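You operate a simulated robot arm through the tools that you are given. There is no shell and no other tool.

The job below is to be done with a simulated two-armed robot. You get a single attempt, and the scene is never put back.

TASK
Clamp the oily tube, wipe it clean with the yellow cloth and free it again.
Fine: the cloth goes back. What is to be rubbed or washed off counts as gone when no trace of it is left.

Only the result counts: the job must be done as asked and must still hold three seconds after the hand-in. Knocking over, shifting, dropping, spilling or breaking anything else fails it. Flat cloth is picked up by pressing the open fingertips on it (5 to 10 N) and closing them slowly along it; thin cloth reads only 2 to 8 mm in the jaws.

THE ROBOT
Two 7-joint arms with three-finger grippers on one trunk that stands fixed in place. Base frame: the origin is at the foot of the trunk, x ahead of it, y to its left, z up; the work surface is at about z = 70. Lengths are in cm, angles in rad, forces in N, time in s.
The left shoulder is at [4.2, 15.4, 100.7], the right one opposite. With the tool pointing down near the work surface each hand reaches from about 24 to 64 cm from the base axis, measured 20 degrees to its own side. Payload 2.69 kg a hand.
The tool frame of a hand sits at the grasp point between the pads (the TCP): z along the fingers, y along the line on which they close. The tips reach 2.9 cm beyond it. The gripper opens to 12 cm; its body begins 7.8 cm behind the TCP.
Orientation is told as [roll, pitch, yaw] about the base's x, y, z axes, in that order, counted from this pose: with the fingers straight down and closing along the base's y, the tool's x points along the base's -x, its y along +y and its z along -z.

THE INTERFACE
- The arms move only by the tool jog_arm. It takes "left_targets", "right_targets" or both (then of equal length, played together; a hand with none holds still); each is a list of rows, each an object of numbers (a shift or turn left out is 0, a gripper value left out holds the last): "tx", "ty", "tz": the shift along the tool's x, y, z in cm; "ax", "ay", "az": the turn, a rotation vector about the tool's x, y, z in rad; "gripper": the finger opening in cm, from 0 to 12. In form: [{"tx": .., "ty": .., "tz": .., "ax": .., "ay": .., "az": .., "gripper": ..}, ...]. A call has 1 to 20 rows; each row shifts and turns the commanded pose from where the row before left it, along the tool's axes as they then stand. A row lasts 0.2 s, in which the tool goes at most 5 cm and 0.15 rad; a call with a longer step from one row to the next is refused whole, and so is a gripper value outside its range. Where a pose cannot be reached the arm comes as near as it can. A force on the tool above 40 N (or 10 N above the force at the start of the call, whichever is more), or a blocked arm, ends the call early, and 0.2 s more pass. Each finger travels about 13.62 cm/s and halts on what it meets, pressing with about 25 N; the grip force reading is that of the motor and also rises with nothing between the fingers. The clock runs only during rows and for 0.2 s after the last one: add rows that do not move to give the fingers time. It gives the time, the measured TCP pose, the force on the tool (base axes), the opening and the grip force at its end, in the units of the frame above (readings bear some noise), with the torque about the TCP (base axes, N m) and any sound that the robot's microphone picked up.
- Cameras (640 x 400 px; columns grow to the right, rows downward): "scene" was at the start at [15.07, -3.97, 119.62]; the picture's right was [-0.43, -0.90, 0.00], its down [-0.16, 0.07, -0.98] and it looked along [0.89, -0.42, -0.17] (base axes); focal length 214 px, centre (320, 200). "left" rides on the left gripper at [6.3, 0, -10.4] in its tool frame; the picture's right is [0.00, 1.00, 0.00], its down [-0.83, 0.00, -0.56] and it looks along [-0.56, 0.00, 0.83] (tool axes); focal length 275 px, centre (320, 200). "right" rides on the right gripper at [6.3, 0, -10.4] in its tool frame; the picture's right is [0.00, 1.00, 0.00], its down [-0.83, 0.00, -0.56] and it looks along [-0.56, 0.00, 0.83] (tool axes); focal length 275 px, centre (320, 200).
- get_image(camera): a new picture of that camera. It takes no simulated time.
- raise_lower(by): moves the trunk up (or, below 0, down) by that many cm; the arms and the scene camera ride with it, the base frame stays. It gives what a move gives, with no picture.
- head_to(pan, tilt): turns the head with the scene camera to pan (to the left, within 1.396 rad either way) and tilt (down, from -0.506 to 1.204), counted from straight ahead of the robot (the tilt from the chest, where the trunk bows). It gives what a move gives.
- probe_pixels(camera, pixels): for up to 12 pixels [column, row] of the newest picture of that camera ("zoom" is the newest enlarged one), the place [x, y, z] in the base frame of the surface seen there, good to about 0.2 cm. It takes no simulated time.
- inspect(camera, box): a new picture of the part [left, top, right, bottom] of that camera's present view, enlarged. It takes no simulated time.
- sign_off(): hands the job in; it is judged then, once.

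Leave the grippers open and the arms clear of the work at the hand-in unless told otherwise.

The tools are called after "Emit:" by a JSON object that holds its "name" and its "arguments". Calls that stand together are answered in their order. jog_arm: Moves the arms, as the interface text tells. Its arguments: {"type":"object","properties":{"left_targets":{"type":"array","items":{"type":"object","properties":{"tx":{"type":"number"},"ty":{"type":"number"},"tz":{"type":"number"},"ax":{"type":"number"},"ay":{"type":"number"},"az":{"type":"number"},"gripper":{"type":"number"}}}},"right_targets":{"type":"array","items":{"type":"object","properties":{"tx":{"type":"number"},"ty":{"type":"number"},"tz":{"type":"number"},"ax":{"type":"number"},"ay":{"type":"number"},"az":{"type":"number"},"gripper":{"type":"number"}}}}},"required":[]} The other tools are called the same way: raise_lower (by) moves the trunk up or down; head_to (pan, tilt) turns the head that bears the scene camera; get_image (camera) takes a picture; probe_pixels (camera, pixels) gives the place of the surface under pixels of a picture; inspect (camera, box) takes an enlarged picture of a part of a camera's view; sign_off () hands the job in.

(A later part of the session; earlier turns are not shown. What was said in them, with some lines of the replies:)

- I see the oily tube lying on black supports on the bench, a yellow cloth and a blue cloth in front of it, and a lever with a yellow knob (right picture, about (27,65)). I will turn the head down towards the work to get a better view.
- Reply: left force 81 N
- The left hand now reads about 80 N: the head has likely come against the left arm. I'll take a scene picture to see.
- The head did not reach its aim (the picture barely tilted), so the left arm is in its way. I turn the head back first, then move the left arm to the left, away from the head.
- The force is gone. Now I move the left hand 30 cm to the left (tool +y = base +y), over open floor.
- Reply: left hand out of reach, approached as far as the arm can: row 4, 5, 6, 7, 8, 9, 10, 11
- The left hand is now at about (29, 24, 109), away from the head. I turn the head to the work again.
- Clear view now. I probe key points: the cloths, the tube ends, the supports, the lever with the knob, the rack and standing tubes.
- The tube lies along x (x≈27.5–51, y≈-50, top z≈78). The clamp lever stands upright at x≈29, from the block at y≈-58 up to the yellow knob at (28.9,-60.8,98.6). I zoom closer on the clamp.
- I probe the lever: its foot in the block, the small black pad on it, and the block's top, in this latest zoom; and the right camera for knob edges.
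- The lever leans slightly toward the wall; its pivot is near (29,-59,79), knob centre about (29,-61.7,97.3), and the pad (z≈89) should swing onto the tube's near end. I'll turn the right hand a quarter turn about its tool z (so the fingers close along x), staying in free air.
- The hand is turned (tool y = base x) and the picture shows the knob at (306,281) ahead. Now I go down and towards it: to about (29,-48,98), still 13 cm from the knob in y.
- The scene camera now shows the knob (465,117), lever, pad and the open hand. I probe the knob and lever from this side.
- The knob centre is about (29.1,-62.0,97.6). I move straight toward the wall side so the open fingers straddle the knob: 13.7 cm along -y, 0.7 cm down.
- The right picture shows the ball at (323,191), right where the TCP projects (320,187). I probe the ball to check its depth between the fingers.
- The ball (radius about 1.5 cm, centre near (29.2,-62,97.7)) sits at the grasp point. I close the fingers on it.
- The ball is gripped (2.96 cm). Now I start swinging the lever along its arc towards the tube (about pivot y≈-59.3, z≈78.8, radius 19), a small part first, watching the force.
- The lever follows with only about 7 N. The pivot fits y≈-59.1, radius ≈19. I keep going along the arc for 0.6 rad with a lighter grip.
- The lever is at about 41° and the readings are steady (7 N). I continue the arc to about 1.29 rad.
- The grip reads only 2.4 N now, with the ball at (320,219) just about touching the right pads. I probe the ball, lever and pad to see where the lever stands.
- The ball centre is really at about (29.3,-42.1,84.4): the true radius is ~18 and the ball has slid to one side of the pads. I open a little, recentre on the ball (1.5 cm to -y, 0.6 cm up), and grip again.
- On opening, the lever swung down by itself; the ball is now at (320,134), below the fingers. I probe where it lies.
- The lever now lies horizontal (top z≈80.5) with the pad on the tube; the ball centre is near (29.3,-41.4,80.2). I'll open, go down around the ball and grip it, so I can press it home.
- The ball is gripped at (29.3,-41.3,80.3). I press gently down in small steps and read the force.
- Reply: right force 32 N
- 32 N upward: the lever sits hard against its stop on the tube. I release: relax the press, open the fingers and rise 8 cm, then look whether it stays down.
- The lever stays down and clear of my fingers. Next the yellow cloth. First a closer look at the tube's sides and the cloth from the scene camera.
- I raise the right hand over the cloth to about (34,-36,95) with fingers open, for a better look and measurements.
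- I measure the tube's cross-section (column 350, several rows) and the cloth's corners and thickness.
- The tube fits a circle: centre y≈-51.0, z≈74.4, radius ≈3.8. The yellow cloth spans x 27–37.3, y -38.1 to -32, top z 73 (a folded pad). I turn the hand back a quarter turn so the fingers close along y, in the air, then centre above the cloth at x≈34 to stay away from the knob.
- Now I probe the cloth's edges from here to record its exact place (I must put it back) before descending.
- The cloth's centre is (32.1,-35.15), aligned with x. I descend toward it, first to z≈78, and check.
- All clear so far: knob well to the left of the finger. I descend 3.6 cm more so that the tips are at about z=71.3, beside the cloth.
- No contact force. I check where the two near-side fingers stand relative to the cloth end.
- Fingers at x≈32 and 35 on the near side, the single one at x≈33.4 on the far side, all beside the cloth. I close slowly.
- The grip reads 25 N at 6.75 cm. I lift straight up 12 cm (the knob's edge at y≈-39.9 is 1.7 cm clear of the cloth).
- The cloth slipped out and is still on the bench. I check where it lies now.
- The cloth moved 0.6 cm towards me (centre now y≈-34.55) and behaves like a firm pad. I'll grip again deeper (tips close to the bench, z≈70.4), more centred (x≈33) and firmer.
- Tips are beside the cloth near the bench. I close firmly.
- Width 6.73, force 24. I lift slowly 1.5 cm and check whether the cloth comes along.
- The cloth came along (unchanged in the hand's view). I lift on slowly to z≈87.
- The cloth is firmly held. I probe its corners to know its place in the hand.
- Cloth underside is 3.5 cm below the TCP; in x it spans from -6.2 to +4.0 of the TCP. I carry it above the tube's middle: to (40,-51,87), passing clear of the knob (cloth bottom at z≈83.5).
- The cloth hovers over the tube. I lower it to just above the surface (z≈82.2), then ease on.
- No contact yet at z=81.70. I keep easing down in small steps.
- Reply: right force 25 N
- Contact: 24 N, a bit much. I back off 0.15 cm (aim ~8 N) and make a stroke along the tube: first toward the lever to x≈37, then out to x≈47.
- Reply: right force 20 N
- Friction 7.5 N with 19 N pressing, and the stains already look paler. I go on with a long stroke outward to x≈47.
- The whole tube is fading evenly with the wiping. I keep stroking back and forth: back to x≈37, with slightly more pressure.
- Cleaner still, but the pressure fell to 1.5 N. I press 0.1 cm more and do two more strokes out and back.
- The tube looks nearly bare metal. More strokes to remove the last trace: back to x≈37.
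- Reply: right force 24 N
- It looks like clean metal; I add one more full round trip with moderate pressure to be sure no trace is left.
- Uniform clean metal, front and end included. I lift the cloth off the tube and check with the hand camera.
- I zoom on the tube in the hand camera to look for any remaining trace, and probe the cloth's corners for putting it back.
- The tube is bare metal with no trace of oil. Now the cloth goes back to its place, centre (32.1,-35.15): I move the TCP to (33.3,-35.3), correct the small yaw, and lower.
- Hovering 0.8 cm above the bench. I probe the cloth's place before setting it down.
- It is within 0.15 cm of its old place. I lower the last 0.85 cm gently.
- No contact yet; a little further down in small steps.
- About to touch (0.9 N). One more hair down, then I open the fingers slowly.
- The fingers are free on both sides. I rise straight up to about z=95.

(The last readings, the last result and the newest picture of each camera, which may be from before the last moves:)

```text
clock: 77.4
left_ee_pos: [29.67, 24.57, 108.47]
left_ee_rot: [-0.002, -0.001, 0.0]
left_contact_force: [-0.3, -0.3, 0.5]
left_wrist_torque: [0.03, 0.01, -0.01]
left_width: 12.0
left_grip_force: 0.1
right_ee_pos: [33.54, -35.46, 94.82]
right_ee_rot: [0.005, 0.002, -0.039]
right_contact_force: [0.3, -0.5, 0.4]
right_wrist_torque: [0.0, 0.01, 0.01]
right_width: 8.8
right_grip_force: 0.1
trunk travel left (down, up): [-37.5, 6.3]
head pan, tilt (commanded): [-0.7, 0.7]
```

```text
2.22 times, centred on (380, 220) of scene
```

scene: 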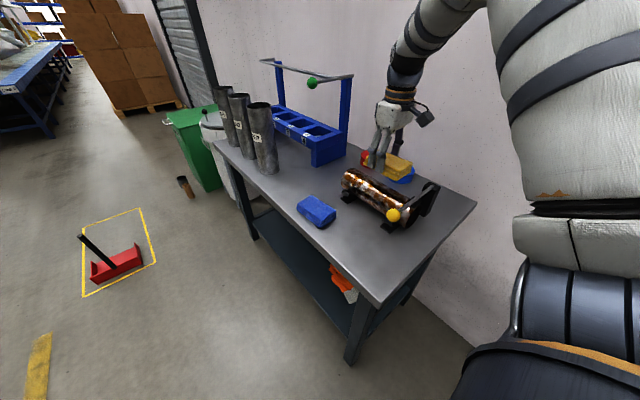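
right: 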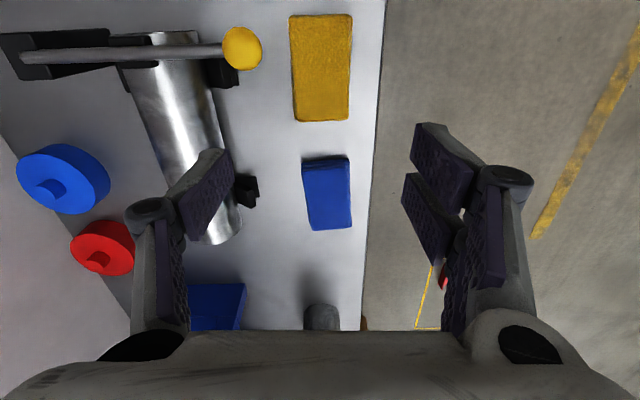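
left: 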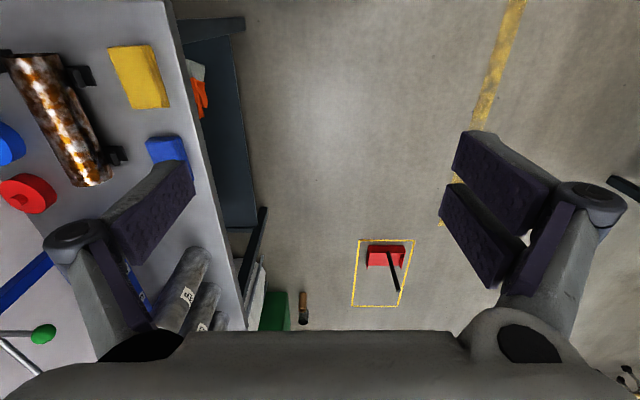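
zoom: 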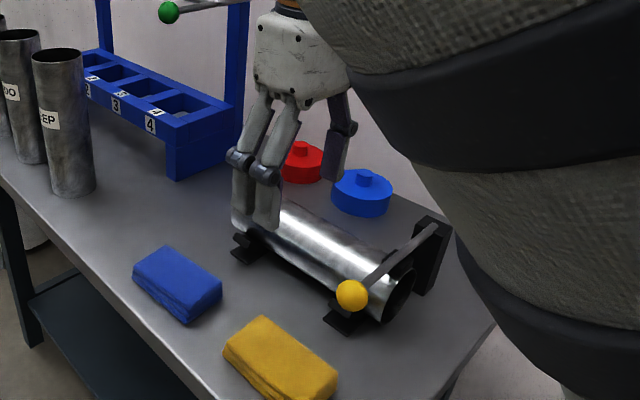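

The cloth lies back at its spot. I verify its position and the tube's.

Emit:
{"name": "probe_pixels", "arguments": {"camera": "right", "pixels": [[294, 20], [350, 18], [346, 116], [297, 116], [320, 18], [321, 118], [240, 48], [130, 50], [170, 40], [210, 225], [185, 110], [320, 65]]}}

Emit:
{"name": "inspect", "arguments": {"camera": "right", "box": [0, 0, 280, 250]}}

```text
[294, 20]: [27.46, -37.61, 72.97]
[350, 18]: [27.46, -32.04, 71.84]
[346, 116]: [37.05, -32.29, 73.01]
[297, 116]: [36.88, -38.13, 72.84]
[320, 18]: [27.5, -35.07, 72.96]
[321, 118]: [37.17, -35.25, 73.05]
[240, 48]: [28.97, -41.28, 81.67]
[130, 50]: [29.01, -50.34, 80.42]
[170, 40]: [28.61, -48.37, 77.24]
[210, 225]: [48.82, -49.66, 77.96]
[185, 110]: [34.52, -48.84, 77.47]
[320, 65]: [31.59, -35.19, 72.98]
```

```text
1.60 times, centred on (140, 125) of right
```

zoom: 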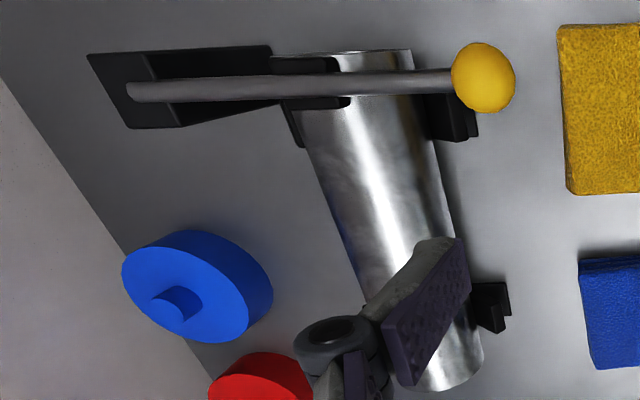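

Cloth: centre (32.2,-35.2), as at the start. Now to free the tube: I turn the hand a quarter turn again (fingers closing along x) up here, then come over the knob.

Emit:
{"name": "jog_arm", "arguments": {"right_targets": [{"az": 0.1393}, {"az": 0.1393}, {"az": 0.1393}, {"az": 0.1393}, {"az": 0.1393}, {"az": 0.1393}, {"az": 0.1393}, {"az": 0.1393}, {"az": 0.1393}, {"az": 0.1393}, {"az": 0.1393, "gripper": 6}, {}]}}

Emit:
{"name": "get_image", "arguments": {"camera": "right"}}

```text
clock: 80.0
left_ee_pos: [29.6, 24.61, 108.52]
left_ee_rot: [-0.002, -0.003, 0.0]
left_contact_force: [0.2, -0.7, -0.7]
left_wrist_torque: [0.03, -0.01, -0.01]
left_width: 11.96
left_grip_force: 0.0
right_ee_pos: [33.5, -35.55, 95.07]
right_ee_rot: [0.0, 0.004, -1.57]
right_contact_force: [-0.1, 0.2, 0.4]
right_wrist_torque: [-0.01, 0.0, 0.03]
right_width: 5.99
right_grip_force: 0.1
trunk travel left (down, up): [-37.5, 6.3]
head pan, tilt (commanded): [-0.7, 0.7]
```

```text
taken
```

right: 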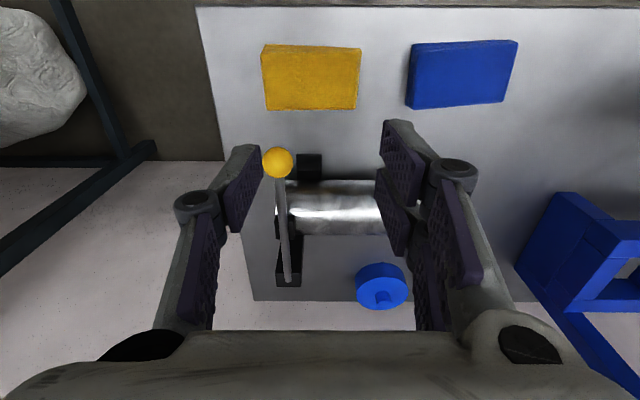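

Now over the knob: to (29.3,-41.4,88).

Emit:
{"name": "jog_arm", "arguments": {"right_targets": [{"tx": -2, "ty": -1.4}, {"tx": -2, "ty": -1.4}, {"tx": -1.85, "ty": -1.4}, {"tz": 2}, {"tz": 2.5}, {"tz": 2.5}, {}]}}

Emit:
{"name": "get_image", "arguments": {"camera": "right"}}

```text
clock: 81.6
left_ee_pos: [29.57, 24.5, 108.68]
left_ee_rot: [-0.001, -0.002, -0.001]
left_contact_force: [0.1, -0.8, -0.6]
left_wrist_torque: [0.0, -0.04, 0.01]
left_width: 11.98
left_grip_force: 0.0
right_ee_pos: [29.23, -41.38, 88.13]
right_ee_rot: [0.0, 0.0, -1.567]
right_contact_force: [-0.2, -0.7, -0.3]
right_wrist_torque: [0.0, 0.01, 0.01]
right_width: 6.0
right_grip_force: 0.0
trunk travel left (down, up): [-37.5, 6.3]
head pan, tilt (commanded): [-0.7, 0.7]
```

```text
taken
```

right: 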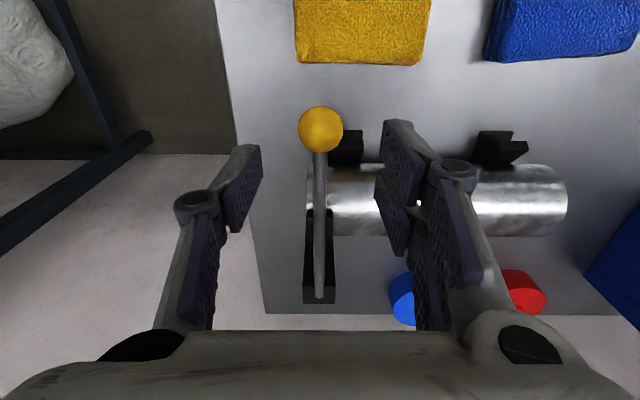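

Knob centred between the fingers. I go down 7.9 cm around it and grip.

Emit:
{"name": "jog_arm", "arguments": {"right_targets": [{"tz": 2, "gripper": 5}, {"tz": 2}, {"tz": 2}, {"tz": 1.2}, {"tz": 0.7}, {}, {"gripper": 3.6}, {"gripper": 2.8}, {"gripper": 2.3}, {}]}}

Emit:
{"name": "get_image", "arguments": {"camera": "right"}}

```text
clock: 83.8
left_ee_pos: [29.4, 24.59, 108.63]
left_ee_rot: [-0.002, -0.001, -0.001]
left_contact_force: [-0.5, 0.1, 0.8]
left_wrist_torque: [0.01, 0.0, 0.0]
left_width: 12.0
left_grip_force: 0.2
right_ee_pos: [29.26, -41.19, 80.13]
right_ee_rot: [0.001, 0.001, -1.567]
right_contact_force: [-1.1, -0.2, -1.6]
right_wrist_torque: [0.17, 0.05, -0.02]
right_width: 3.01
right_grip_force: 44.9
trunk travel left (down, up): [-37.5, 6.3]
head pan, tilt (commanded): [-0.7, 0.7]
```

```text
taken
```

right: 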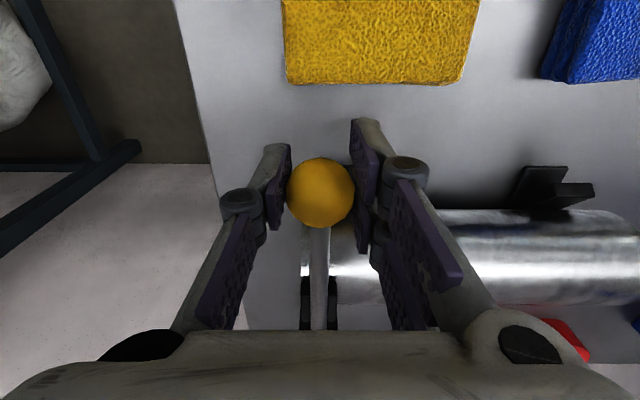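

Gripped. I lift the lever along its arc (pivot y≈-59.5, z≈80.05, radius 18), first a short piece to check the force.

Emit:
{"name": "jog_arm", "arguments": {"right_targets": [{"tx": -0.023, "tz": -0.9}, {"tx": -0.087, "tz": -1.076}, {"tx": -0.152, "tz": -1.069}, {"tx": -0.215, "tz": -1.059}, {}]}}

Emit:
{"name": "get_image", "arguments": {"camera": "right"}}

Emit:
{"name": "inspect", "arguments": {"camera": "scene", "box": [310, 120, 470, 280]}}

```text
clock: 85.0
left_ee_pos: [29.54, 24.61, 108.55]
left_ee_rot: [-0.001, 0.0, 0.001]
left_contact_force: [-0.8, -0.2, -0.1]
left_wrist_torque: [0.01, 0.02, 0.01]
left_width: 12.03
left_grip_force: 0.0
right_ee_pos: [29.26, -41.58, 84.29]
right_ee_rot: [-0.001, 0.002, -1.568]
right_contact_force: [0.4, 3.5, -6.9]
right_wrist_torque: [1.15, -0.03, -0.02]
right_width: 2.99
right_grip_force: 44.8
trunk travel left (down, up): [-37.5, 6.3]
head pan, tilt (commanded): [-0.7, 0.7]
```

```text
taken
```

right: 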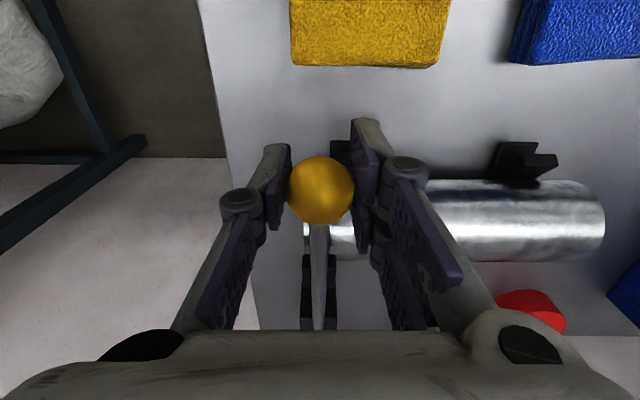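

```text
2.50 times, centred on (390, 200) of scene
```

zoom: 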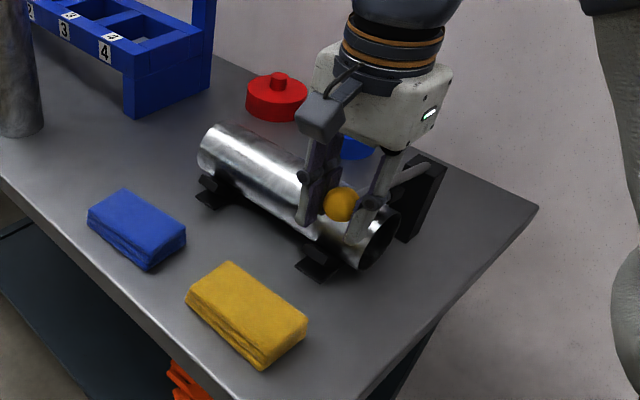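

The lever follows well (7 N). I continue along the arc.

Emit:
{"name": "jog_arm", "arguments": {"right_targets": [{"tx": -0.279, "tz": -1.043}, {"tx": -0.34, "tz": -1.025}, {"tx": -0.402, "tz": -1.002}, {"tx": -0.46, "tz": -0.977}, {"tx": -0.519, "tz": -0.947}, {"tx": -0.574, "tz": -0.914}, {"tx": -0.628, "tz": -0.879}, {"tx": -0.68, "tz": -0.839}, {"tx": -0.729, "tz": -0.797}, {"tx": -0.775, "tz": -0.751}, {}]}}

Emit:
{"name": "get_image", "arguments": {"camera": "right"}}

```text
clock: 87.4
left_ee_pos: [29.52, 24.24, 108.67]
left_ee_rot: [-0.001, -0.002, -0.001]
left_contact_force: [0.1, 0.2, 0.8]
left_wrist_torque: [-0.02, 0.02, 0.01]
left_width: 11.98
left_grip_force: 0.0
right_ee_pos: [29.19, -47.06, 93.6]
right_ee_rot: [0.001, 0.003, -1.567]
right_contact_force: [-10.4, -1.8, -11.1]
right_wrist_torque: [1.13, 0.12, 0.01]
right_width: 2.96
right_grip_force: 44.8
trunk travel left (down, up): [-37.5, 6.3]
head pan, tilt (commanded): [-0.7, 0.7]
```

```text
taken
```

right: 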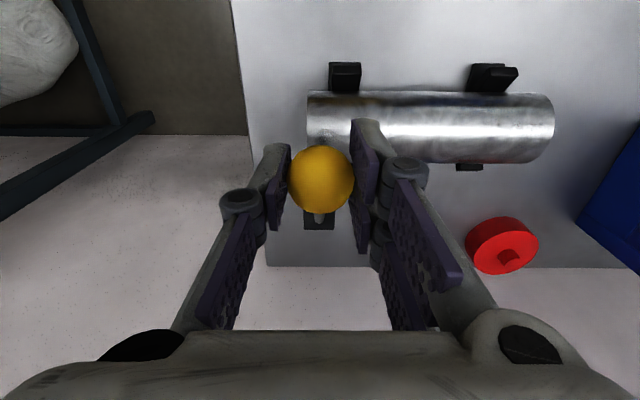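

The ball stays between the pads. I continue the arc to near upright.

Emit:
{"name": "jog_arm", "arguments": {"right_targets": [{"tx": -0.819, "ty": -0.05, "tz": -0.65}, {"tx": -0.859, "tz": -0.62}, {"tx": -0.898, "tz": -0.58}, {"tx": -0.931, "tz": -0.53}, {"tx": -0.963, "tz": -0.49}, {"tx": -0.99, "tz": -0.43}, {"tx": -1.015, "tz": -0.37}, {"tx": -1.035, "tz": -0.309}, {"tx": -1.051, "tz": -0.246}, {"tx": -1.064, "tz": -0.183}, {}]}}

Emit:
{"name": "get_image", "arguments": {"camera": "right"}}

Emit:
{"name": "get_image", "arguments": {"camera": "scene"}}

```text
clock: 89.8
left_ee_pos: [29.58, 24.55, 108.53]
left_ee_rot: [-0.001, -0.002, 0.0]
left_contact_force: [-0.8, -0.9, 0.8]
left_wrist_torque: [0.0, 0.01, -0.01]
left_width: 11.99
left_grip_force: 0.0
right_ee_pos: [29.28, -56.53, 98.1]
right_ee_rot: [0.001, -0.002, -1.566]
right_contact_force: [4.2, 7.1, 6.3]
right_wrist_torque: [0.97, 0.0, -0.02]
right_width: 2.97
right_grip_force: 45.6
trunk travel left (down, up): [-37.5, 6.3]
head pan, tilt (commanded): [-0.7, 0.7]
```

```text
taken
```

right: 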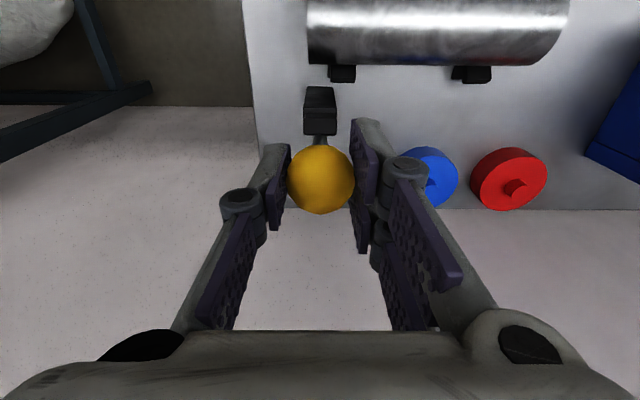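

```text
taken
```

scene: 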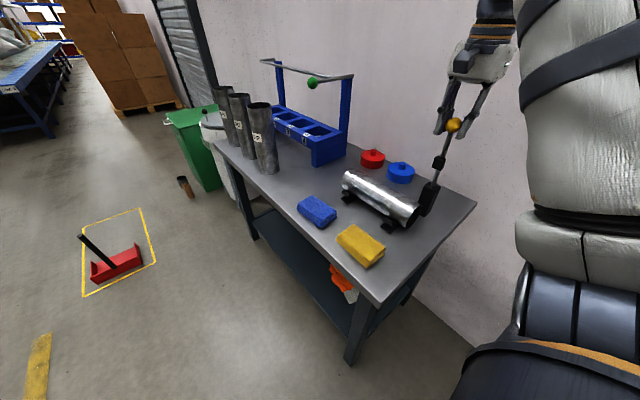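

Nearly upright, ball at y≈-56.4. I bring it back to its first position (TCP y≈-61.8, z≈97.6), the last rows slowly in case of the stop.

Emit:
{"name": "jog_arm", "arguments": {"right_targets": [{"tx": -1.07, "tz": -0.02}, {"tx": -1.07, "tz": 0.03}, {"tx": -1.07, "tz": 0.08}, {"tx": -1.0, "tz": 0.13}, {"tx": -0.6, "tz": 0.1}, {"tx": -0.4, "tz": 0.08}, {}]}}

Emit:
{"name": "get_image", "arguments": {"camera": "right"}}

Emit:
{"name": "inspect", "arguments": {"camera": "scene", "box": [330, 60, 540, 270]}}

```text
clock: 91.4
left_ee_pos: [29.53, 24.59, 108.56]
left_ee_rot: [-0.003, -0.005, 0.0]
left_contact_force: [0.1, 0.3, 0.0]
left_wrist_torque: [0.01, 0.01, 0.0]
left_width: 11.99
left_grip_force: 0.2
right_ee_pos: [29.23, -61.74, 97.62]
right_ee_rot: [0.0, -0.003, -1.568]
right_contact_force: [-6.8, 3.9, 12.1]
right_wrist_torque: [1.0, 0.14, -0.02]
right_width: 2.96
right_grip_force: 44.8
trunk travel left (down, up): [-37.5, 6.3]
head pan, tilt (commanded): [-0.7, 0.7]
```

```text
taken
```

right: 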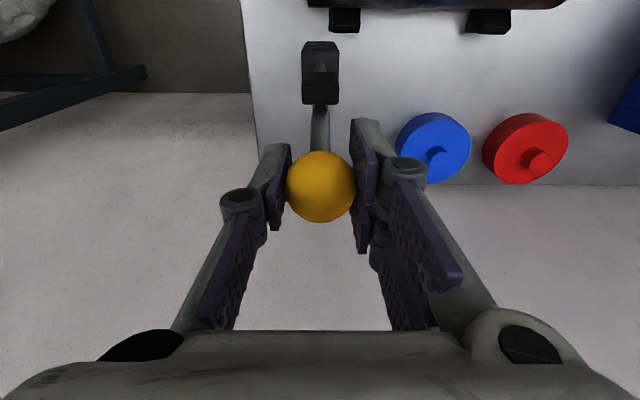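

```text
1.90 times, centred on (435, 165) of scene
```

zoom: 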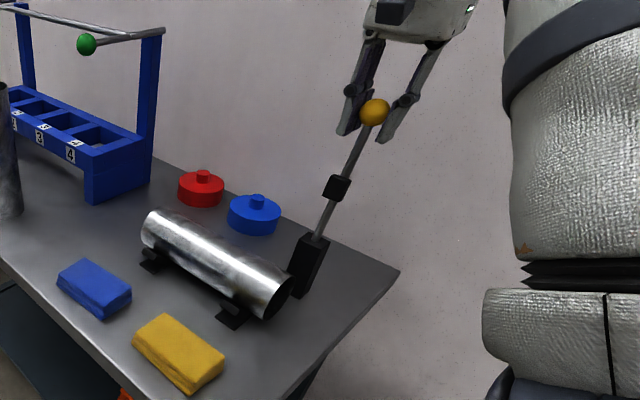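

The lever is back at its first angle. I nudge it 0.25 cm further against its stop, then open the fingers slowly.

Emit:
{"name": "jog_arm", "arguments": {"right_targets": [{"tx": -0.15, "tz": 0.03}, {"tx": -0.1, "tz": 0.02}, {}, {"gripper": 3.4}, {"gripper": 4.5}, {"gripper": 6}, {"gripper": 9}, {"gripper": 12}, {"gripper": 12}, {}]}}

Emit:
{"name": "get_image", "arguments": {"camera": "right"}}

Emit:
{"name": "inspect", "arguments": {"camera": "scene", "box": [330, 60, 540, 270]}}

```text
clock: 93.6
left_ee_pos: [29.55, 24.47, 108.51]
left_ee_rot: [0.0, -0.001, -0.002]
left_contact_force: [0.2, -0.8, 0.5]
left_wrist_torque: [0.0, 0.04, 0.01]
left_width: 12.01
left_grip_force: 0.0
right_ee_pos: [29.36, -62.17, 97.43]
right_ee_rot: [0.0, 0.0, -1.568]
right_contact_force: [-0.7, -0.2, 0.2]
right_wrist_torque: [0.0, 0.0, -0.02]
right_width: 12.01
right_grip_force: 0.0
trunk travel left (down, up): [-37.5, 6.3]
head pan, tilt (commanded): [-0.7, 0.7]
```

```text
taken
```

right: 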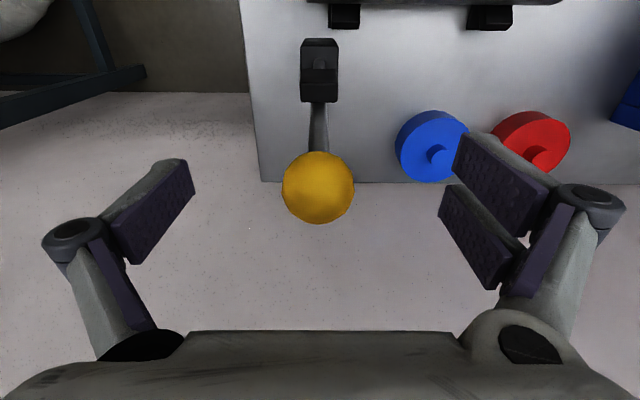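

```text
1.90 times, centred on (435, 165) of scene
```

zoom: 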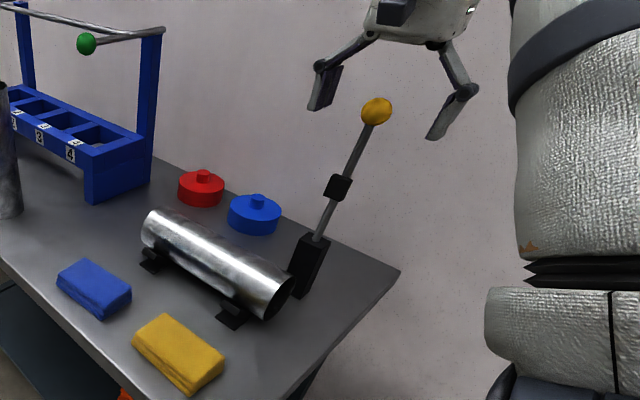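

The lever stands open by itself. I back the hand out along +y the way it came, then raise it clear.

Emit:
{"name": "jog_arm", "arguments": {"right_targets": [{"tx": 1.5}, {"tx": 2.5}, {"tx": 2.5}, {"tx": 2.5}, {"tx": 2.5}, {"tx": 2.5}, {"tx": 2.2, "tz": -2.5}, {"tx": 2.2, "tz": -3}, {"tx": 2.2, "tz": -3}, {"tx": 2.2, "tz": -3}, {"tx": 2.2, "tz": -3}, {"tx": 2, "tz": -3}, {}]}}

Emit:
{"name": "get_image", "arguments": {"camera": "right"}}

Emit:
{"name": "get_image", "arguments": {"camera": "scene"}}

```text
clock: 96.4
left_ee_pos: [29.57, 24.43, 108.55]
left_ee_rot: [-0.003, -0.002, 0.0]
left_contact_force: [-1.4, -0.7, 0.0]
left_wrist_torque: [0.01, -0.05, 0.01]
left_width: 12.01
left_grip_force: 0.1
right_ee_pos: [29.41, -35.31, 114.76]
right_ee_rot: [-0.005, 0.007, -1.571]
right_contact_force: [-0.1, 0.9, -0.9]
right_wrist_torque: [-0.01, 0.01, -0.01]
right_width: 11.96
right_grip_force: 0.2
trunk travel left (down, up): [-37.5, 6.3]
head pan, tilt (commanded): [-0.7, 0.7]
```

```text
taken
```

right: 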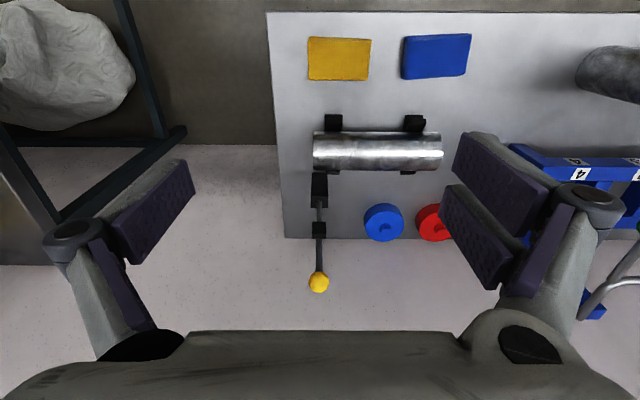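

```text
taken
```

scene: 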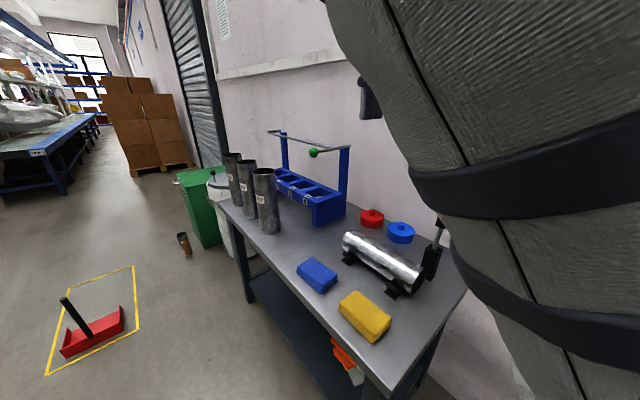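

Hand clear, both grippers open. A last check for remaining oil traces and the cloth's and tube's positions.

Emit:
{"name": "inspect", "arguments": {"camera": "right", "box": [270, 10, 480, 260]}}

Emit:
{"name": "inspect", "arguments": {"camera": "scene", "box": [330, 215, 450, 345]}}

Emit:
{"name": "probe_pixels", "arguments": {"camera": "right", "pixels": [[309, 40], [370, 40], [370, 78], [309, 78], [340, 58], [314, 150], [442, 150], [380, 150], [318, 281], [319, 230]]}}

```text
1.60 times, centred on (375, 135) of right
```

zoom: 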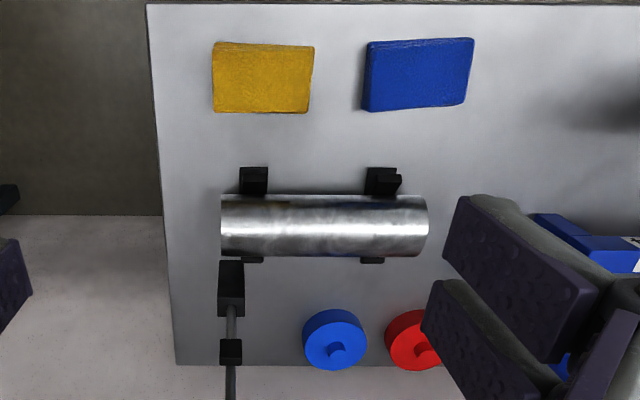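

```text
3.08 times, centred on (390, 280) of scene
```

zoom: 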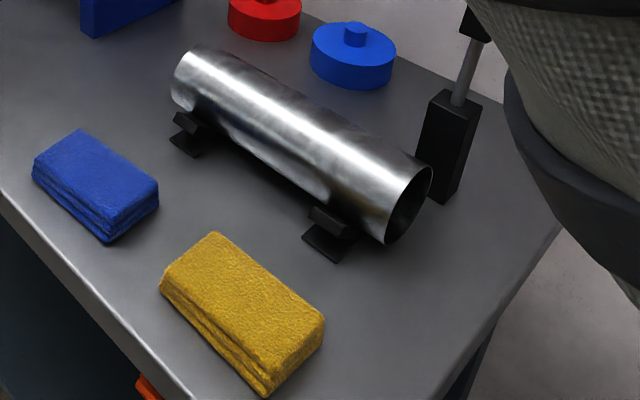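

```text
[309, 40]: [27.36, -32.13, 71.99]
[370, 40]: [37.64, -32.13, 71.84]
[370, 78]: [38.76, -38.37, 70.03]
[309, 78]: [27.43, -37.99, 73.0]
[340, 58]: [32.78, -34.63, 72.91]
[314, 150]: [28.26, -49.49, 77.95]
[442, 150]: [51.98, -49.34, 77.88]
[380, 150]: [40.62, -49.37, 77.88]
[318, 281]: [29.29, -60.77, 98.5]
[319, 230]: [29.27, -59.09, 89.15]
```

The tube is clean metal all over and in its cradle. The lever is open at its old position (knob at about (29.3,-60.8,98.5)), the yellow cloth is back in its place, and both hands are open and clear. I hand the job in.

Emit:
{"name": "sign_off", "arguments": {}}

```text
The job is handed in.
```

I clamped the oily tube, wiped it with the yellow cloth until no oil showed, and released the clamp. The job is handed in; I don't have the judge's result yet.

- **Tube:** it looks like bare metal in every view the cameras gave me, including where the clamp pad pressed. I could not see its underside. It still lies in its supports.
- **Clamp:** the lever is back upright at its starting position and holds there by itself.
- **Yellow cloth:** it is back within about 0.2 cm of where it started. My first grip on it slipped and pushed it about 0.6 cm, and I corrected for that when putting it back.
- **Head bump:** at the start the head pressed against the left arm with about 80 N when I turned it. I turned it back and moved the arm aside, and nothing on the bench was involved.
- **End state:** both grippers are open and both arms are clear of the work.
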